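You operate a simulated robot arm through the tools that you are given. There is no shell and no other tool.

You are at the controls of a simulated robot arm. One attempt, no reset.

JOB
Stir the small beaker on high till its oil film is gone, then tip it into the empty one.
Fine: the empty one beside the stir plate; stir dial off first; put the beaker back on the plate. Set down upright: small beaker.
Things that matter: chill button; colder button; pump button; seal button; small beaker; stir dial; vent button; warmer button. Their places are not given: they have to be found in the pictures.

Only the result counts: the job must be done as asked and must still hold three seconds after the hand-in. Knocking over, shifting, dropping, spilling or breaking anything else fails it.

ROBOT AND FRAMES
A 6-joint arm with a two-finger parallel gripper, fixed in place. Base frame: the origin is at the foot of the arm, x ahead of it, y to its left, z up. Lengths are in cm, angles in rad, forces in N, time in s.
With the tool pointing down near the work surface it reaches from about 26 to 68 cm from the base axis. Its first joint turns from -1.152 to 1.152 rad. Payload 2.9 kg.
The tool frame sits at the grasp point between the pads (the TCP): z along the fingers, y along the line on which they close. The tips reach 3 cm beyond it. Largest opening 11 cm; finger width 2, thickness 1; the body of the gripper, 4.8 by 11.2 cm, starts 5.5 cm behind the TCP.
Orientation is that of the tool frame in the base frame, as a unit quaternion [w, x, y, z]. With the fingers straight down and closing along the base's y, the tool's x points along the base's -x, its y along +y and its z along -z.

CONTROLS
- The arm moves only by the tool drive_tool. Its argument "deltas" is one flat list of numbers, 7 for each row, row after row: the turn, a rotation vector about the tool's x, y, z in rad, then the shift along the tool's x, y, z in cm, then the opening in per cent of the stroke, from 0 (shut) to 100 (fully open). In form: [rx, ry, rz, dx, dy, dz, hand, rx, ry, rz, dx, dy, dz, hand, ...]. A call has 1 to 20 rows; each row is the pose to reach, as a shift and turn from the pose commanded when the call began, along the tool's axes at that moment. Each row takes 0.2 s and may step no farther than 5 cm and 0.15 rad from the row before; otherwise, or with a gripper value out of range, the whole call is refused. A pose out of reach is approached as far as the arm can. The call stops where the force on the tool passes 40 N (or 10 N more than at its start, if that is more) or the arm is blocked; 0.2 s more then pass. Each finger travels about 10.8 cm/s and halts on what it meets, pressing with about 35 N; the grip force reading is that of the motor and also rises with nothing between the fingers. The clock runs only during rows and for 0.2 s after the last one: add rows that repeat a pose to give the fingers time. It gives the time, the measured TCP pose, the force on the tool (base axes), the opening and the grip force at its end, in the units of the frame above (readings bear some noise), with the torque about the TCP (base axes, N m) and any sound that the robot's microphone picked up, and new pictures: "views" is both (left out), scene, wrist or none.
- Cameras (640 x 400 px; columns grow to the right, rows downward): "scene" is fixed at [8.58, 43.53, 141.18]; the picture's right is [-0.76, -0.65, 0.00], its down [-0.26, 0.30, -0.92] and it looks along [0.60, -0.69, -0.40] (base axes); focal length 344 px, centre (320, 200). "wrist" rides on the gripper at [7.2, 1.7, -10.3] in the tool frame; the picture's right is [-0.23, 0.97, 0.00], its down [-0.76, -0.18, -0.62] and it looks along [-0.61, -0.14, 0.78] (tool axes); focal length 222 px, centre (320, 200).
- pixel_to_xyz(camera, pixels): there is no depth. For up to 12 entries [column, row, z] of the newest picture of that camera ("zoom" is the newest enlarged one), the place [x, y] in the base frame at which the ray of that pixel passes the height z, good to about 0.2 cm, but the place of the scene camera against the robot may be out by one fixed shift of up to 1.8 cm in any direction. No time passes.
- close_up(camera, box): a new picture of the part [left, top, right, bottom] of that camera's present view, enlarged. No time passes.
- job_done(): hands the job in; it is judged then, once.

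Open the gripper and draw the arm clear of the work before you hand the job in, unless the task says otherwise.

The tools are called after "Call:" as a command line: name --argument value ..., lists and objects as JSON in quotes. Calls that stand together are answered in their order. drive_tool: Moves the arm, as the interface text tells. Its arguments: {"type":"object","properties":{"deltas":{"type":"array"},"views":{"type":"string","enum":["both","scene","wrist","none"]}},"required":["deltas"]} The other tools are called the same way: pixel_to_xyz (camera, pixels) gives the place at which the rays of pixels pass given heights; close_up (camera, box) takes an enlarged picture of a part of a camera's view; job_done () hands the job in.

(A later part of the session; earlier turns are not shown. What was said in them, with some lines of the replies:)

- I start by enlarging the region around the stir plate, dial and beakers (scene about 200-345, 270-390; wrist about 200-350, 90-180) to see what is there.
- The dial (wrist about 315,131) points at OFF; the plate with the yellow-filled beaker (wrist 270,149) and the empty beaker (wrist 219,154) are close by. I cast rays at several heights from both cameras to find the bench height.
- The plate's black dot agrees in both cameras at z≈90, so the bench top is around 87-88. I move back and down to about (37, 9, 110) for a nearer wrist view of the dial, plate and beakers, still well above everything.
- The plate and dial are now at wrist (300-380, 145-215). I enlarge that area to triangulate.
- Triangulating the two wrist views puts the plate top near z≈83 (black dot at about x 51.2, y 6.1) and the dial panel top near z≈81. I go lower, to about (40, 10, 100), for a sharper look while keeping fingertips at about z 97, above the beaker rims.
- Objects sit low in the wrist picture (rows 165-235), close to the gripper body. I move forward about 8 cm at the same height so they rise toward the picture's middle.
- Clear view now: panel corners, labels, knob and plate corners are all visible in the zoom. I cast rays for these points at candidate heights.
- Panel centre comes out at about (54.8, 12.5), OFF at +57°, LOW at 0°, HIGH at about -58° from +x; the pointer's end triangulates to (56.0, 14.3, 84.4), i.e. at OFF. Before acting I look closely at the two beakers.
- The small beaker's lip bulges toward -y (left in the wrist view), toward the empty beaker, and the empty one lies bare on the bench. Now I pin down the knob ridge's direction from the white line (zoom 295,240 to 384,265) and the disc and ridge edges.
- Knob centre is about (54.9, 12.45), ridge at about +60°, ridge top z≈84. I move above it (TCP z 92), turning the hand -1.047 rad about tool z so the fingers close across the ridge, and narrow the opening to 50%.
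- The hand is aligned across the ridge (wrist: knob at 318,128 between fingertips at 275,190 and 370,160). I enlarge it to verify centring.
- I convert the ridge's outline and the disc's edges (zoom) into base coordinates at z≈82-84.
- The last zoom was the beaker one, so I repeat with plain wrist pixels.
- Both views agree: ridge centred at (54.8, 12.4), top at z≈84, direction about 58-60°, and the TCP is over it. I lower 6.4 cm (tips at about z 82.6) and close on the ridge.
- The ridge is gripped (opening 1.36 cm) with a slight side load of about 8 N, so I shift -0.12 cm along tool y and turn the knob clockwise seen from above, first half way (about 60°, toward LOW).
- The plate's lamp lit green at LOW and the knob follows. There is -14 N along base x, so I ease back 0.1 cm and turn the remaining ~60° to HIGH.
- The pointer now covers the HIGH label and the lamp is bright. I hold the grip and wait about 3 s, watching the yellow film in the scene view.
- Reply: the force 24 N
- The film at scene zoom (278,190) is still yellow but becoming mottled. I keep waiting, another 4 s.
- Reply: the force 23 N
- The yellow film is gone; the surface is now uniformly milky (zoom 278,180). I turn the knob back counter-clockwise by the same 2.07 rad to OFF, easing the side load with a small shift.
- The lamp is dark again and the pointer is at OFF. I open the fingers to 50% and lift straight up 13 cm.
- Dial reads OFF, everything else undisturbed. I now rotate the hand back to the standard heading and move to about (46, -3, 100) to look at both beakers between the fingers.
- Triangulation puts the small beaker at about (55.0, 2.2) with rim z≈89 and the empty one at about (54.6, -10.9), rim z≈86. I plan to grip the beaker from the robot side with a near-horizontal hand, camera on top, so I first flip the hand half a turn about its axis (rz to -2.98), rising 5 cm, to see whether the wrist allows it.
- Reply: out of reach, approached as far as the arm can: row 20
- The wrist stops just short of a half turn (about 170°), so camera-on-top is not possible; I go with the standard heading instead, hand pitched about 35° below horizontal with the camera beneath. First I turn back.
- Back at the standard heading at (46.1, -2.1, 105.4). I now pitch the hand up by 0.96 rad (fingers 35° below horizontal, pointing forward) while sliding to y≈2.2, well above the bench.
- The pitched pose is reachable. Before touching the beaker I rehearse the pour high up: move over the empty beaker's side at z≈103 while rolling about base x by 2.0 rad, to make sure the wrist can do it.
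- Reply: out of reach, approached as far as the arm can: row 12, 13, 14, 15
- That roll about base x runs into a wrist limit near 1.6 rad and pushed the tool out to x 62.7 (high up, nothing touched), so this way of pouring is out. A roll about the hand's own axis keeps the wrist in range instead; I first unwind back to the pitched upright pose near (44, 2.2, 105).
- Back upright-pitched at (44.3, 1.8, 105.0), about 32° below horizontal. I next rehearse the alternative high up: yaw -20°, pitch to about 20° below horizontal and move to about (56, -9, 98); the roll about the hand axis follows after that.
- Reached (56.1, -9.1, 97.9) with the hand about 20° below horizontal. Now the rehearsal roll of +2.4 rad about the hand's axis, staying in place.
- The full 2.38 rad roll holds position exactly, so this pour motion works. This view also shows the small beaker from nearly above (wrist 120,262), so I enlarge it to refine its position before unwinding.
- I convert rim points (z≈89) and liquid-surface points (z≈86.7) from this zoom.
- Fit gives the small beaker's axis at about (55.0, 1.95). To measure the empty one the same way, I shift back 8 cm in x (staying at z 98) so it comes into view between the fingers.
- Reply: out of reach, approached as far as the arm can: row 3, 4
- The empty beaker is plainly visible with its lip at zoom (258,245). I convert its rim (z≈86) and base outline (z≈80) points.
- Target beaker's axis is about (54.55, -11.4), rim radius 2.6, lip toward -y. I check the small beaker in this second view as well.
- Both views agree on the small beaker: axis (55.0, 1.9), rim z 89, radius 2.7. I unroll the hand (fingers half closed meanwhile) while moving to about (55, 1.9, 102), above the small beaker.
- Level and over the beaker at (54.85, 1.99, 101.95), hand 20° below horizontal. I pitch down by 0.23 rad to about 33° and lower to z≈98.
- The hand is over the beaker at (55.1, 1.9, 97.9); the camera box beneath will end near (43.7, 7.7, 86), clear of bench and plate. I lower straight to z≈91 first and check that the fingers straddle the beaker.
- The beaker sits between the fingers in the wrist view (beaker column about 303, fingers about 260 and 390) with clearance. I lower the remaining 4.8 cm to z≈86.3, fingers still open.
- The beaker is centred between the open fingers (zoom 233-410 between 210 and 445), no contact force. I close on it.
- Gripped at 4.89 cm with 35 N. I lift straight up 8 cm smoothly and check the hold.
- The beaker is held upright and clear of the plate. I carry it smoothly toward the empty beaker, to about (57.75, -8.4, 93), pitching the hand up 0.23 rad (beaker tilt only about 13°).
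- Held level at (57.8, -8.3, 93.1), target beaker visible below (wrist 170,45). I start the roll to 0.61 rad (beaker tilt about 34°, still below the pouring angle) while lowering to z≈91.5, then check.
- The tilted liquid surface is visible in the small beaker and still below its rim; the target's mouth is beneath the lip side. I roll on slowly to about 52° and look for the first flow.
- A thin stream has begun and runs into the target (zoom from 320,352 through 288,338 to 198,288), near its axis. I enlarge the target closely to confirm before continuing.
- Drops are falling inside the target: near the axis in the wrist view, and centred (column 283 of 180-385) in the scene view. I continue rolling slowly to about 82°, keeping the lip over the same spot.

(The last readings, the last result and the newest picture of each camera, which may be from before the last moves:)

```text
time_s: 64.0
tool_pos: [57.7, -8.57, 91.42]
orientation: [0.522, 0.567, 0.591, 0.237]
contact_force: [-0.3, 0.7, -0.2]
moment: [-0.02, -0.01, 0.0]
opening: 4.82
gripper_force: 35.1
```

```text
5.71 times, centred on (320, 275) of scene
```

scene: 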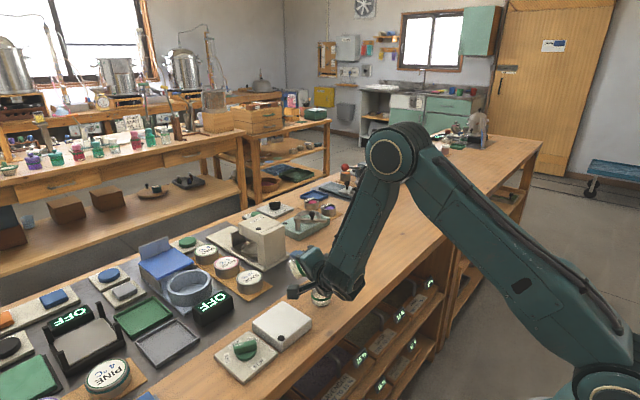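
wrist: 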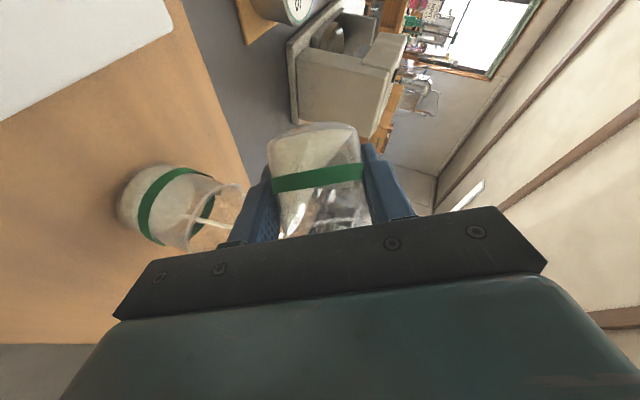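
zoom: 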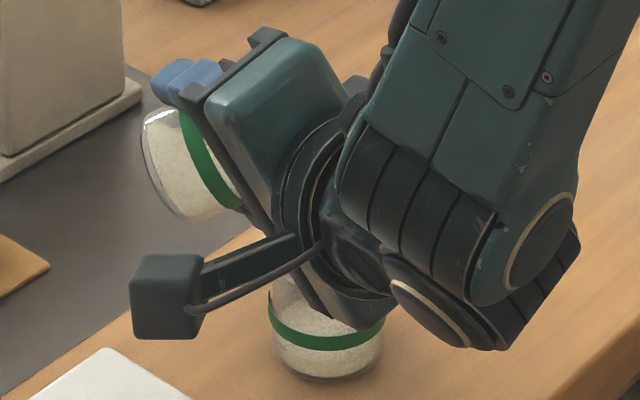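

The stream enters the target and its level is rising, nothing on the bench. I keep rolling slowly from 68° to 100°, tracking the lip.

Call:
drive_tool --deltas '[0, 0, 0.035, -0.03, -0.047, -0.007, 20, 0, 0, 0.07, -0.06, -0.095, -0.013, 20, 0, 0, 0.105, -0.09, -0.142, -0.02, 20, 0, 0, 0.14, -0.129, -0.18, -0.025, 20, 0, 0, 0.175, -0.178, -0.208, -0.028, 20, 0, 0, 0.21, -0.227, -0.237, -0.031, 20, 0, 0, 0.245, -0.276, -0.265, -0.034, 20, 0, 0, 0.28, -0.325, -0.293, -0.037, 20, 0, 0, 0.315, -0.373, -0.321, -0.041, 20, 0, 0, 0.35, -0.422, -0.35, -0.044, 20, 0, 0, 0.385, -0.471, -0.378, -0.047, 20, 0, 0, 0.42, -0.538, -0.41, -0.058, 20, 0, 0, 0.455, -0.606, -0.441, -0.069, 20, 0, 0, 0.49, -0.673, -0.472, -0.08, 20, 0, 0, 0.525, -0.741, -0.504, -0.092, 20, 0, 0, 0.56, -0.808, -0.535, -0.103, 20]' --views "both"

Call:
close_up --camera "wrist" --box '[140, 80, 440, 280]'

Call:
close_up --camera "scene" --box '[280, 240, 360, 310]'

```text
time_s: 67.4
tool_pos: [57.12, -9.38, 91.2]
orientation: [0.436, 0.709, 0.411, 0.372]
contact_force: [0.4, 0.8, -1.1]
moment: [-0.02, 0.0, -0.01]
opening: 4.82
gripper_force: 34.9
```

scene: 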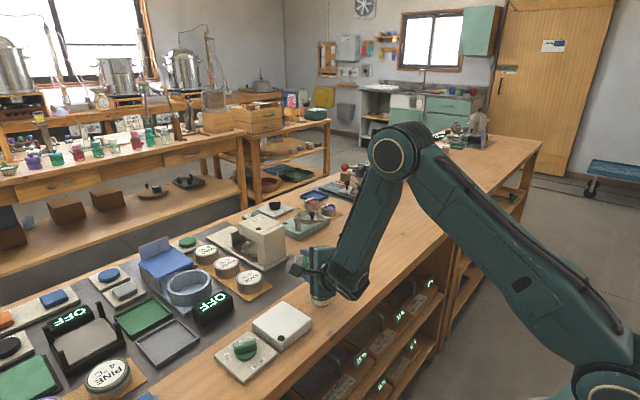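
wrist: 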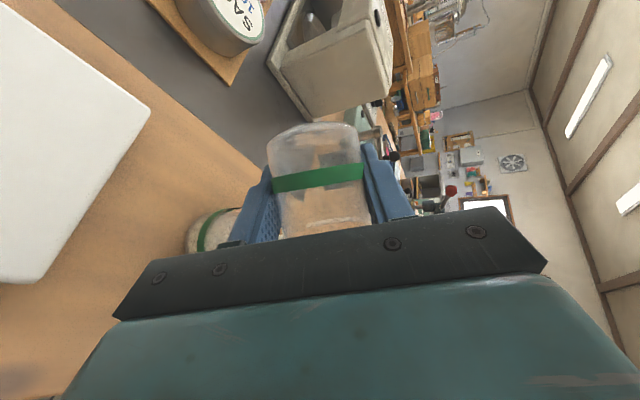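

```text
2.00 times, centred on (290, 180) of wrist
```

zoom: 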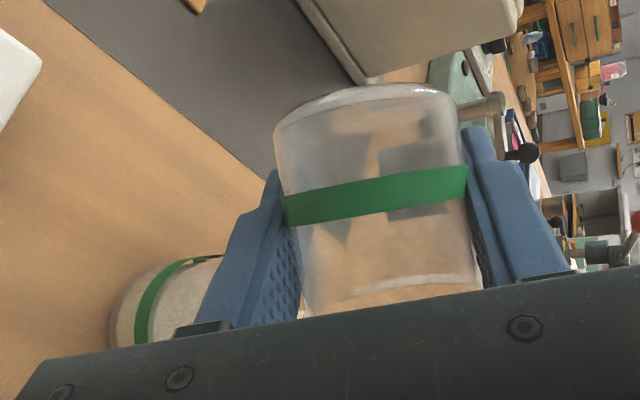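

```text
5.71 times, centred on (320, 275) of scene
```

zoom: 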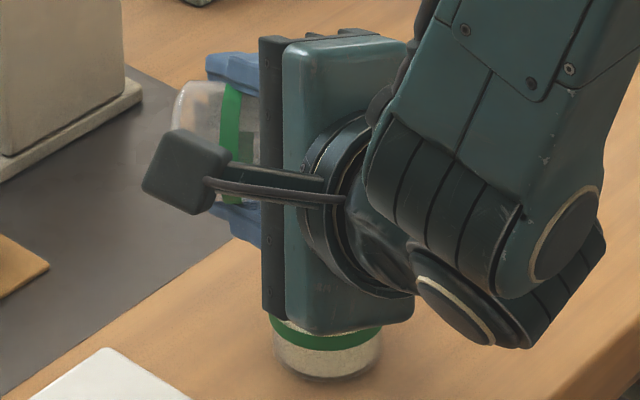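

The small beaker now looks empty (clear glass) at about 87° tilt and the target is filled. I roll 15° further and hold for a second to drain the last drops.

Call:
drive_tool --deltas '[0, 0, 0.044, -0.096, 0.016, -0.004, 20, 0, 0, 0.087, -0.192, 0.032, -0.009, 20, 0, 0, 0.131, -0.288, 0.048, -0.013, 20, 0, 0, 0.175, -0.383, 0.063, -0.017, 20, 0, 0, 0.218, -0.479, 0.079, -0.022, 20, 0, 0, 0.262, -0.575, 0.095, -0.026, 20, 0, 0, 0.262, -0.575, 0.095, -0.026, 20, 0, 0, 0.262, -0.575, 0.095, -0.026, 20, 0, 0, 0.262, -0.575, 0.095, -0.026, 20, 0, 0, 0.262, -0.575, 0.095, -0.026, 20, 0, 0, 0.262, -0.575, 0.095, -0.026, 20]' --views "both"

Call:
close_up --camera "wrist" --box '[160, 80, 440, 260]'

Call:
close_up --camera "scene" --box '[280, 240, 360, 310]'

```text
time_s: 69.8
tool_pos: [56.83, -9.9, 91.13]
orientation: [0.384, 0.756, 0.316, 0.426]
contact_force: [-0.4, -0.5, -1.3]
moment: [0.01, 0.03, 0.01]
opening: 4.85
gripper_force: 35.0
```

scene: 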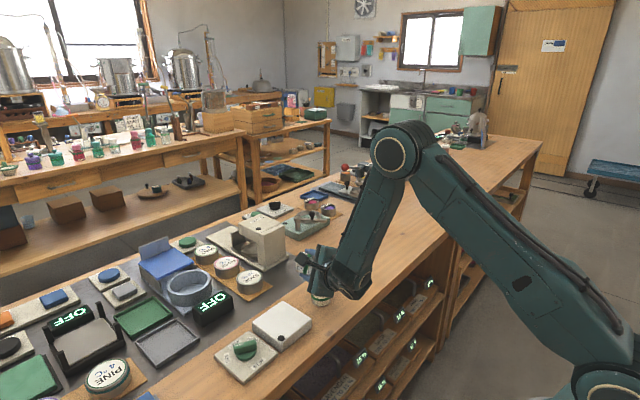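
wrist: 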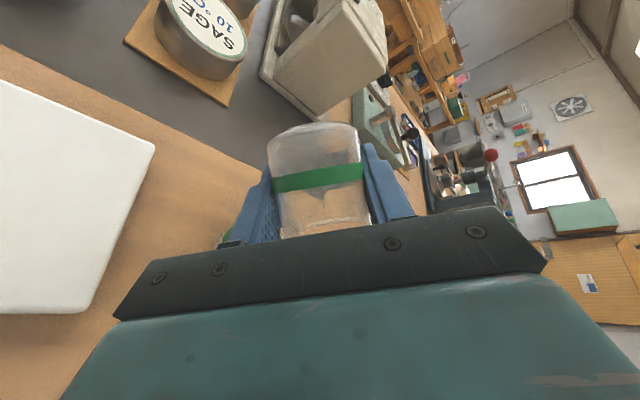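

```text
2.22 times, centred on (300, 170) of wrist
```

zoom: 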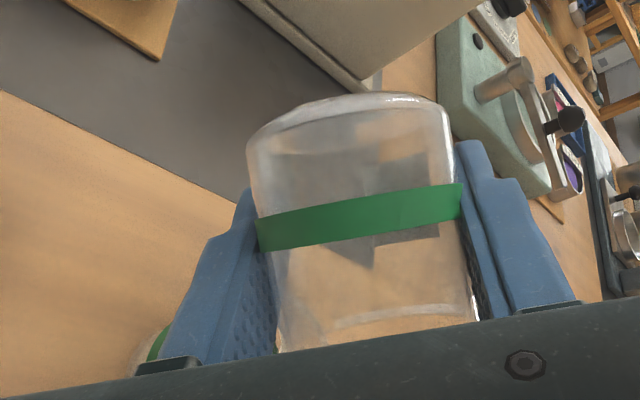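

```text
5.71 times, centred on (320, 275) of scene
```

zoom: 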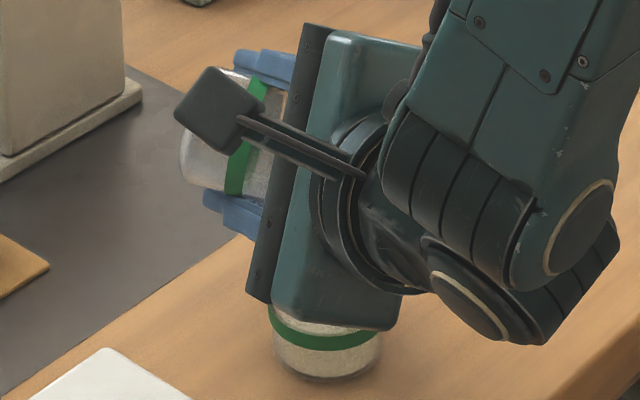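

The small beaker is empty and the target holds the liquid. I lift slightly and roll the beaker back upright, rising to about z 95.

Call:
drive_tool --deltas '[0, 0, -0.05, 0.4, 0.85, -0.343, 20, 0, 0, -0.17, 0.803, 1.7, -0.686, 20, 0, 0, -0.31, 1.1, 1.85, -0.85, 20, 0, 0, -0.45, 1.4, 2.0, -1.0, 20, 0, 0, -0.59, 1.7, 2.1, -1.15, 20, 0, 0, -0.73, 2.0, 2.2, -1.3, 20, 0, 0, -0.87, 2.3, 2.3, -1.4, 20, 0, 0, -1.01, 2.5, 2.4, -1.5, 20, 0, 0, -1.15, 2.7, 2.5, -1.6, 20, 0, 0, -1.29, 2.85, 2.58, -1.65, 20, 0, 0, -1.43, 2.85, 2.58, -1.65, 20, 0, 0, -1.57, 2.85, 2.58, -1.65, 20, 0, 0, -1.71, 2.85, 2.58, -1.65, 20, 0, 0, -1.85, 2.85, 2.58, -1.65, 20, 0, 0, -1.96, 2.85, 2.58, -1.65, 20, 0, 0, -2.009, 2.85, 2.58, -1.65, 20, 0, 0, -2.009, 2.85, 2.58, -1.65, 20]' --views "both"

Call:
close_up --camera "scene" --box '[270, 210, 390, 310]'

Call:
close_up --camera "wrist" --box '[60, 0, 440, 250]'

```text
time_s: 73.4
tool_pos: [57.2, -8.48, 95.06]
orientation: [0.565, 0.139, 0.808, -0.096]
contact_force: [0.1, 0.6, -0.8]
moment: [0.0, 0.02, -0.01]
opening: 4.82
gripper_force: 35.6
```

scene: 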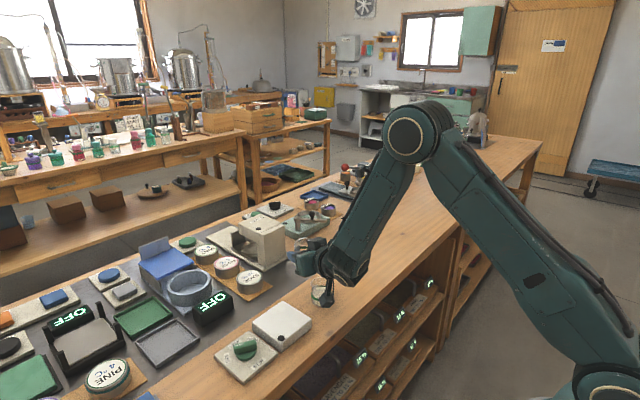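
wrist: 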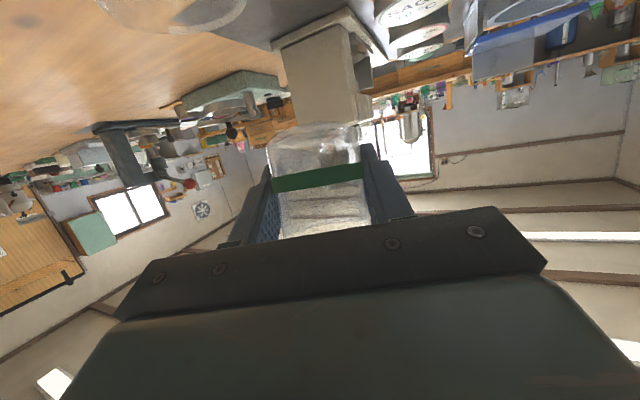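

```text
4.00 times, centred on (330, 260) of scene
```

zoom: 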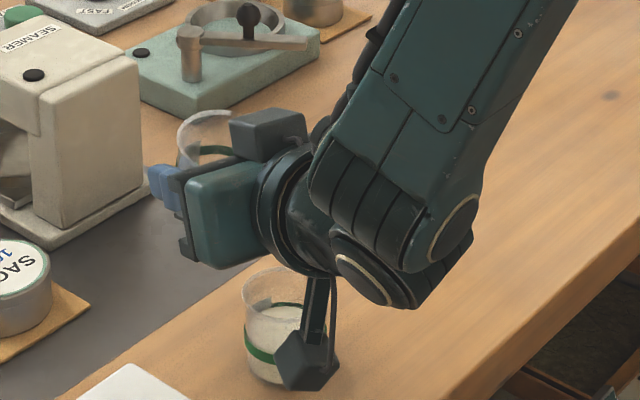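

```text
1.60 times, centred on (250, 125) of wrist
```

zoom: 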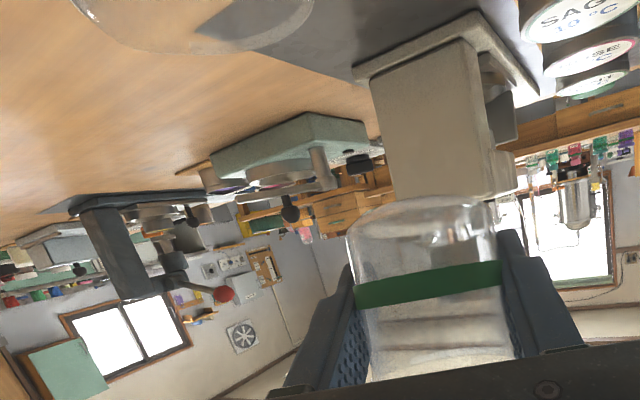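

Upright again and empty, target beaker standing undisturbed with the milky liquid (scene zoom 272,330). I carry the small beaker back over the plate to (54.9, 1.9, 95), restoring the 33° pitch so it hangs vertical.

Call:
drive_tool --deltas '[0, 0.012, 0, 0.1, 0.45, -0.27, 20, 0, 0.035, 0, 0.29, 1.36, -0.8, 20, 0, 0.062, 0, 0.53, 2.44, -1.44, 20, 0, 0.092, 0, 0.79, 3.62, -2.13, 20, 0, 0.122, 0, 1.04, 4.79, -2.82, 20, 0, 0.152, 0, 1.3, 5.97, -3.51, 20, 0, 0.179, 0, 1.53, 7.05, -4.15, 20, 0, 0.202, 0, 1.73, 7.96, -4.68, 20, 0, 0.219, 0, 1.87, 8.59, -5.05, 20, 0, 0.23, 0, 1.966, 9.04, -5.32, 20, 0, 0.23, 0, 1.966, 9.04, -5.32, 20]' --views "both"

Call:
close_up --camera "scene" --box '[230, 220, 390, 350]'

```text
time_s: 75.8
tool_pos: [54.79, 2.06, 95.2]
orientation: [0.469, 0.15, 0.867, -0.08]
contact_force: [0.1, 0.4, -0.8]
moment: [-0.04, 0.02, -0.01]
opening: 4.81
gripper_force: 34.7
```

scene: 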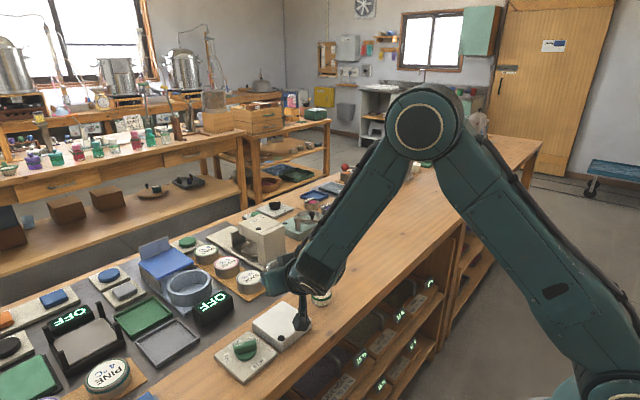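
wrist: 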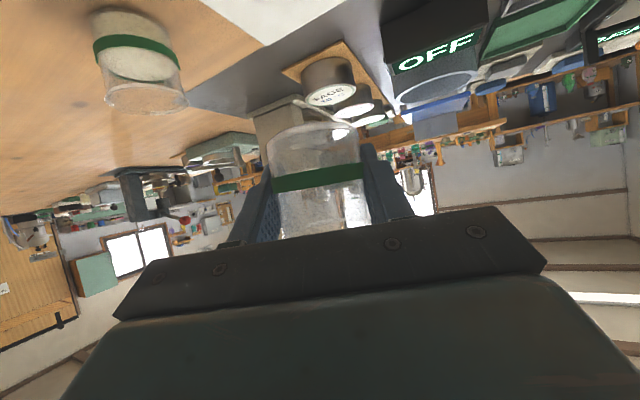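

```text
3.08 times, centred on (310, 285) of scene
```

zoom: 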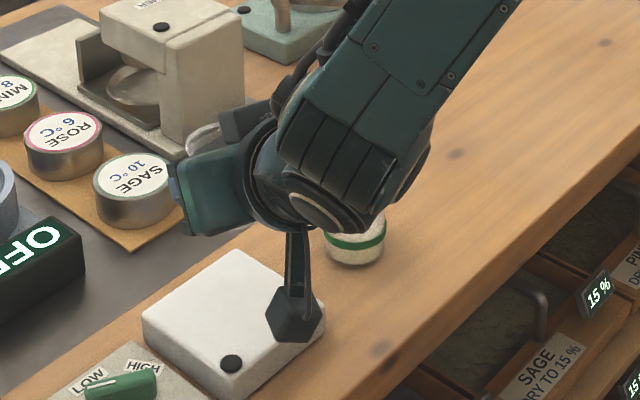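

Over the plate at (54.8, 2.1, 95.2), beaker vertical. I lower to z≈86.8, just above where it stood.

Call:
drive_tool --deltas '[0, 0, 0, 0.8, -0.02, 0.54, 20, 0, 0, 0, 2.0, -0.04, 1.35, 20, 0, 0, 0, 3.3, -0.06, 2.2, 20, 0, 0, 0, 4.6, -0.08, 3.1, 20, 0, 0, 0, 5.7, -0.1, 3.85, 20, 0, 0, 0, 6.5, -0.11, 4.4, 20, 0, 0, 0, 6.97, -0.114, 4.7, 20, 0, 0, 0, 6.97, -0.114, 4.7, 20]' --views "wrist"

Call:
close_up --camera "wrist" --box '[160, 0, 480, 240]'

```text
time_s: 77.6
tool_pos: [54.82, 1.93, 86.7]
orientation: [0.469, 0.149, 0.867, -0.079]
contact_force: [0.1, -0.2, -1.1]
moment: [0.03, 0.02, 0.01]
opening: 4.81
gripper_force: 35.0
```

wrist: 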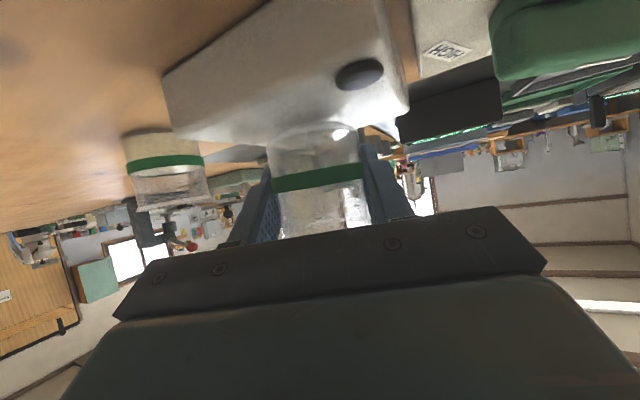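

```text
1.67 times, centred on (320, 120) of wrist
```

zoom: 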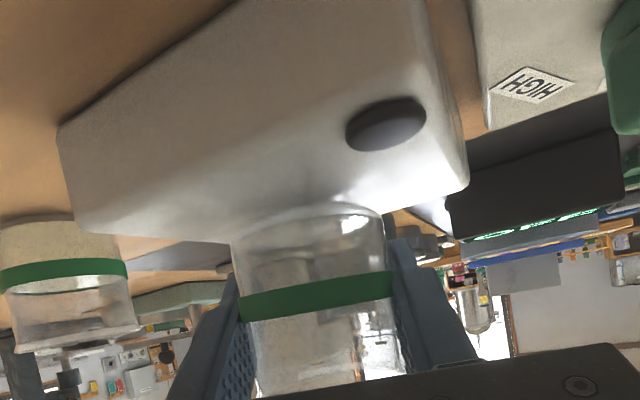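

The base is about 0.4 cm above the plate. I creep down 0.4 cm and read the force.

Call:
drive_tool --deltas '[0, 0, 0, 0.084, 0, 0.055, 20, 0, 0, 0, 0.167, 0, 0.11, 20, 0, 0, 0, 0.251, 0, 0.164, 20, 0, 0, 0, 0.335, 0, 0.219, 20, 0, 0, 0, 0.335, 0, 0.219, 20]' --views "wrist"

Call:
close_up --camera "wrist" --box '[160, 0, 480, 240]'

```text
time_s: 78.8
tool_pos: [54.86, 1.91, 86.26]
orientation: [0.469, 0.149, 0.867, -0.079]
contact_force: [-1.0, 0.4, -1.1]
moment: [-0.01, -0.02, -0.01]
opening: 4.8
gripper_force: 35.1
```

wrist: 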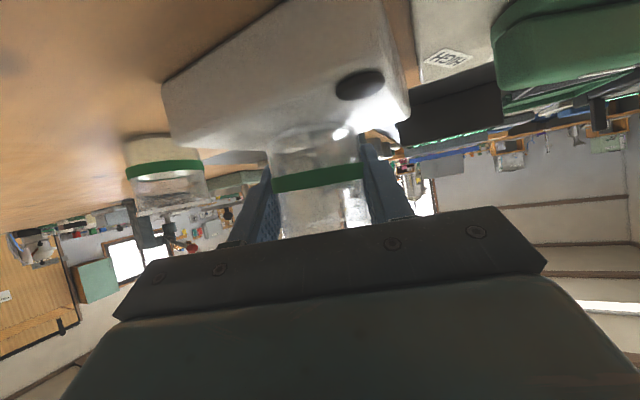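

```text
1.67 times, centred on (320, 120) of wrist
```

zoom: 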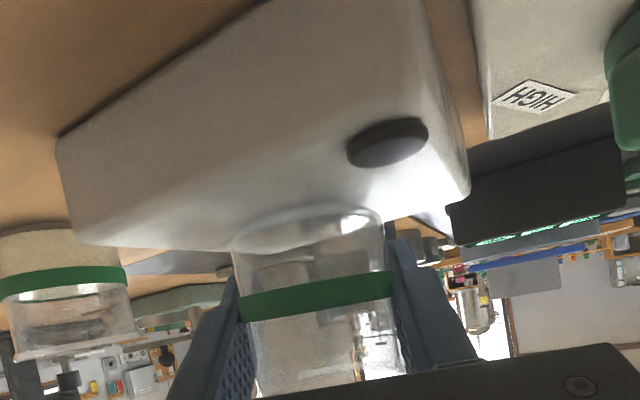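

Force is still just the beaker's weight (-1.1 N), so it isn't touching yet. I creep down another 0.15 cm.

Call:
drive_tool --deltas '[0, 0, 0, 0.042, 0, 0.027, 20, 0, 0, 0, 0.084, 0, 0.055, 20, 0, 0, 0, 0.126, 0, 0.082, 20, 0, 0, 0, 0.126, 0, 0.082, 20]' --views "none"

```text
time_s: 79.8
tool_pos: [54.77, 1.73, 86.33]
orientation: [0.47, 0.15, 0.866, -0.08]
contact_force: [-0.5, -0.2, 8.7]
moment: [-0.19, 0.08, -0.01]
opening: 4.82
gripper_force: 34.8
```

Contact: +8.7 N upward, the beaker rests on the plate. I ease up 0.06 cm and open the fingers gently, first to 50%, then 80%.

Call:
drive_tool --deltas '[0, 0, 0, -0.05, 0, -0.033, 20, 0, 0, 0, -0.05, 0, -0.033, 20, 0, 0, 0, -0.05, 0, -0.033, 46, 0, 0, 0, -0.05, 0, -0.033, 50, 0, 0, 0, -0.05, 0, -0.033, 60, 0, 0, 0, -0.05, 0, -0.033, 80, 0, 0, 0, -0.05, 0, -0.033, 80, 0, 0, 0, -0.05, 0, -0.033, 80]' --views "both"

Call:
close_up --camera "wrist" --box '[160, 0, 480, 240]'

Call:
close_up --camera "scene" --box '[220, 260, 350, 360]'

```text
time_s: 81.6
tool_pos: [54.7, 1.82, 86.23]
orientation: [0.47, 0.149, 0.867, -0.079]
contact_force: [0.5, -0.1, -0.2]
moment: [0.01, -0.02, -0.01]
opening: 8.78
gripper_force: 0.0
```

scene: 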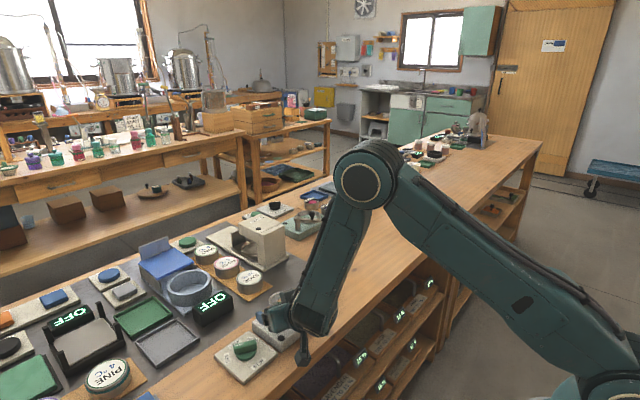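
wrist: 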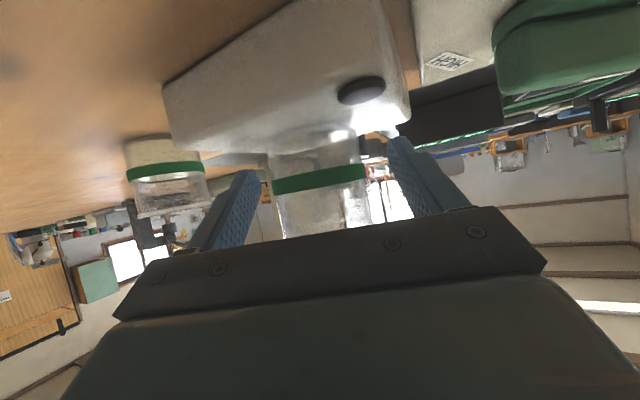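

```text
1.67 times, centred on (320, 120) of wrist
```

zoom: 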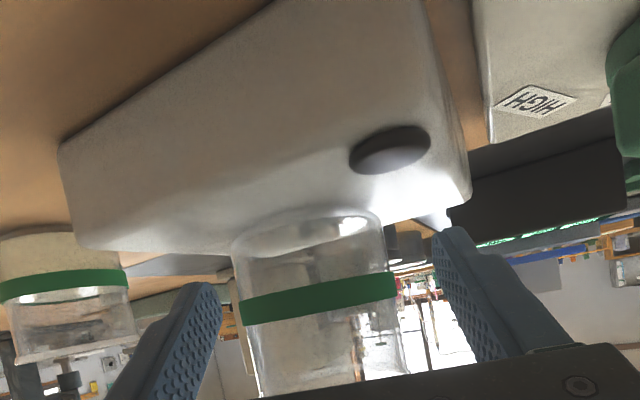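

```text
4.00 times, centred on (285, 310) of scene
```

zoom: 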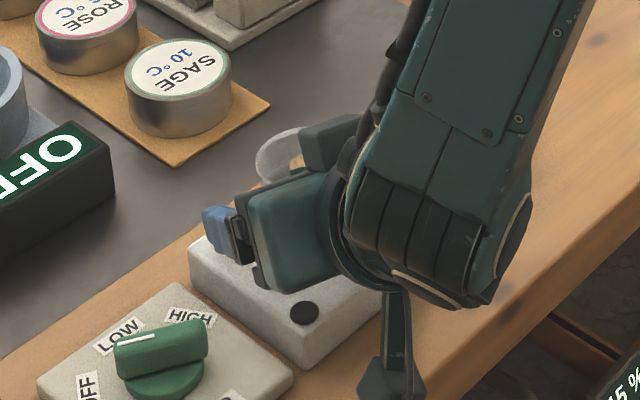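

The beaker stands free on the plate between the open fingers. I raise the hand straight up 14 cm.

Call:
drive_tool --deltas '[0, 0, 0, -1.0, 0, -0.66, 80, 0, 0, 0, -2.9, 0, -1.9, 80, 0, 0, 0, -5.1, 0, -3.34, 80, 0, 0, 0, -7.3, 0, -4.8, 80, 0, 0, 0, -9.5, 0, -6.22, 80, 0, 0, 0, -11.7, 0, -7.67, 80, 0, 0, 0, -11.7, 0, -7.67, 80]' --views "both"

Call:
close_up --camera "scene" --box '[210, 230, 370, 390]'

```text
time_s: 83.2
tool_pos: [54.85, 1.77, 100.24]
orientation: [0.468, 0.15, 0.867, -0.08]
contact_force: [-0.3, -0.5, -0.2]
moment: [0.03, 0.0, -0.01]
opening: 8.79
gripper_force: 0.0
```

scene: 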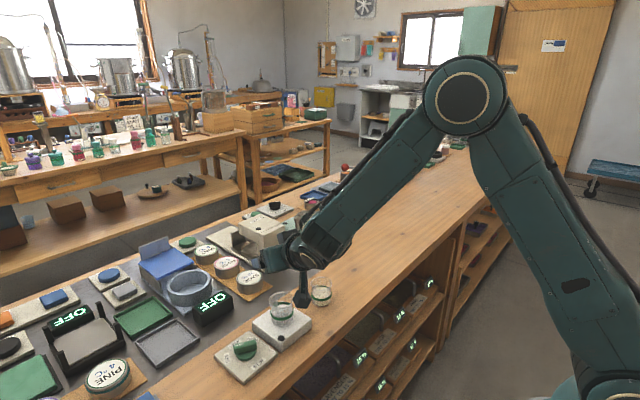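
wrist: 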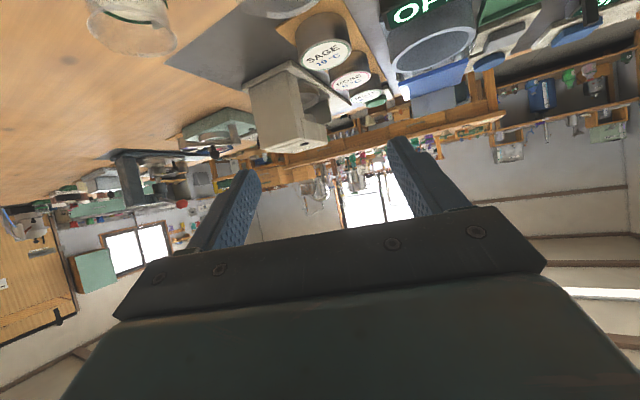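

```text
2.50 times, centred on (290, 310) of scene
```

zoom: 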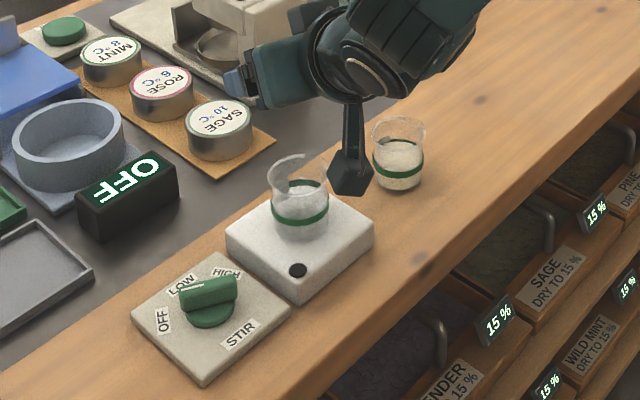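

All looks right: small beaker upright on the plate and empty, the other filled, dial at OFF, lamp dark. I withdraw up and back while pitching the hand down again, then inspect with the wrist camera.

Call:
drive_tool --deltas '[0, 0, 0, -2.5, 0, -1.65, 80, 0, 0.1, 0, -4.5, 0.1, -3.5, 80, 0, 0.22, 0, -5, 0.2, -6, 80, 0, 0.34, 0, -5, 0.3, -8, 80, 0, 0.46, 0, -5, 0.4, -10, 80, 0, 0.58, 0, -5, 0.5, -12, 80, 0, 0.7, 0, -5, 0.6, -13.5, 80, 0, 0.82, 0, -4.8, 0.7, -14.5, 80, 0, 0.92, 0, -4.7, 0.8, -14.8, 80, 0, 0.99, 0, -4.66, 0.8, -14.8, 80, 0, 0.99, 0, -4.66, 0.8, -14.8, 100]' --views "both"

Call:
close_up --camera "scene" --box '[200, 240, 360, 390]'

Call:
close_up --camera "wrist" --box '[200, 90, 440, 230]'

```text
time_s: 85.6
tool_pos: [45.86, 5.76, 112.25]
orientation: [0.0, 0.169, 0.986, 0.001]
contact_force: [-0.4, 0.0, 0.8]
moment: [-0.01, -0.04, 0.0]
opening: 11.01
gripper_force: 0.2
```

scene: 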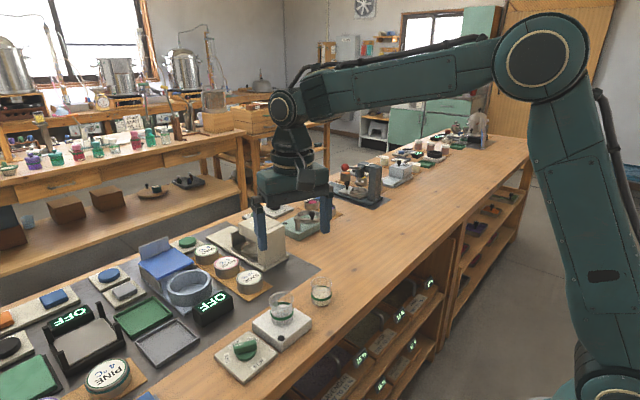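
wrist: 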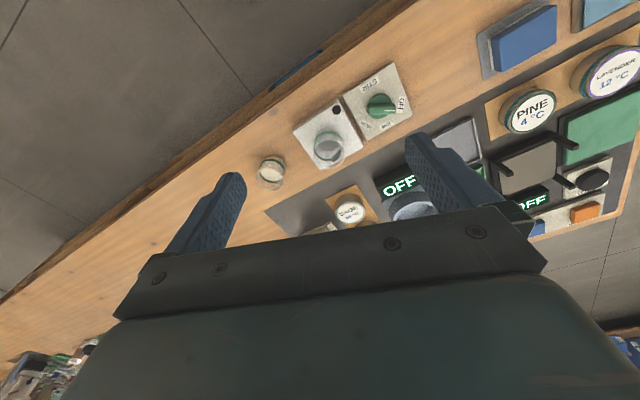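

```text
2.67 times, centred on (280, 315) of scene
```

zoom: 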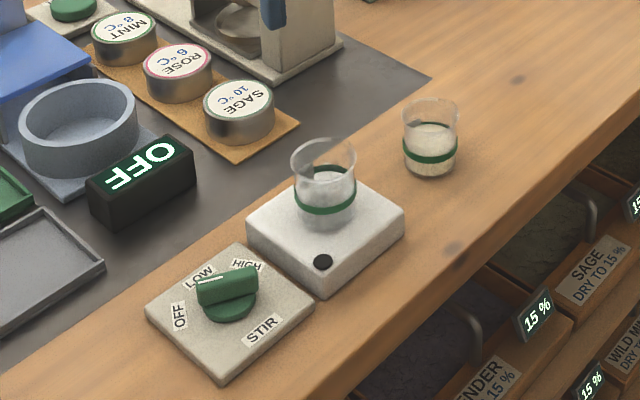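

```text
2.67 times, centred on (320, 160) of wrist
```

zoom: 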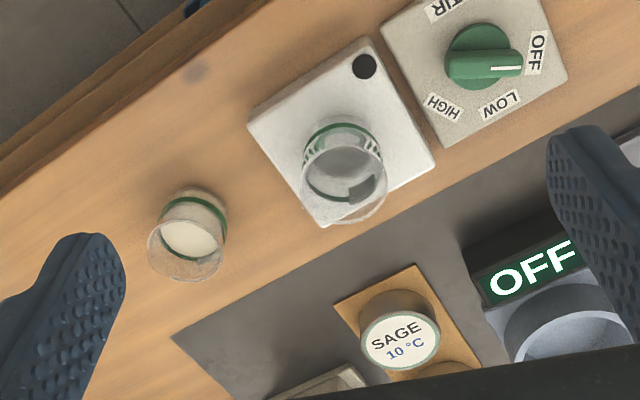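

Final inspection: I enlarge both beakers and the bench between them for any residue or spill.

Call:
close_up --camera "wrist" --box '[240, 120, 360, 200]'

Call:
close_up --camera "scene" --box '[255, 270, 345, 350]'

```text
5.00 times, centred on (300, 160) of wrist
```

zoom: 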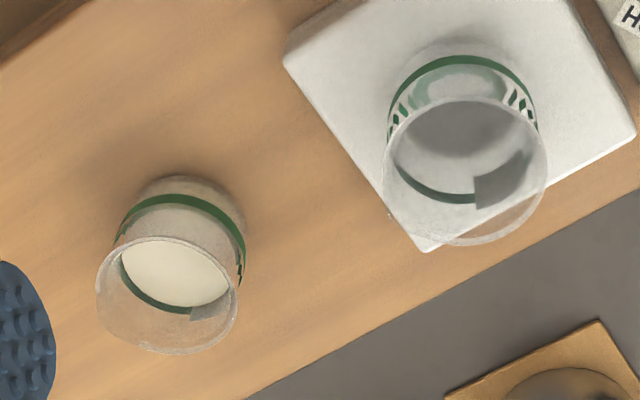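

```text
5.00 times, centred on (300, 310) of scene
```

zoom: 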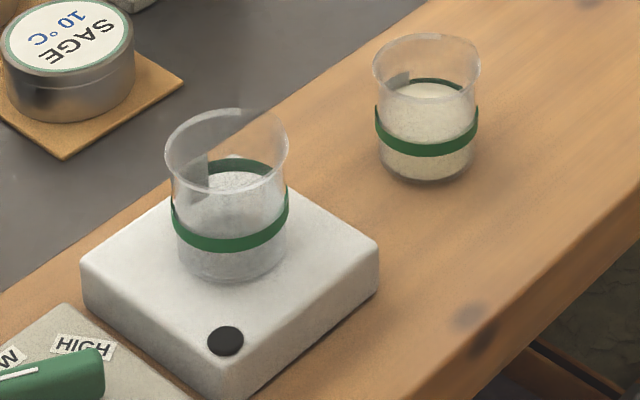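

The small beaker stands upright and empty on the plate, the other holds all the milky liquid without film, the bench is dry, the dial is OFF and the lamp dark; the gripper is open and clear. I hand the job in.

Call:
job_done

```text
The job is handed in.
```

The job is done and handed in; I haven't been told how it was judged.

- **Stirring:** I turned the stir dial to HIGH and left it there for about 7 seconds, until no yellow film was left and the liquid looked evenly milky. I turned the dial back to OFF before touching the beaker, and the plate's lamp went dark.
- **Pouring:** I poured the small beaker into the empty one beside the stir plate. The stream fell inside the target, and the close-ups showed no liquid on the bench.
- **Final state:** The small beaker is empty and upright, back on the plate where it stood before. The gripper is open and the arm is clear of the work.

I saw nothing else knocked over or moved, and pressed none of the buttons.
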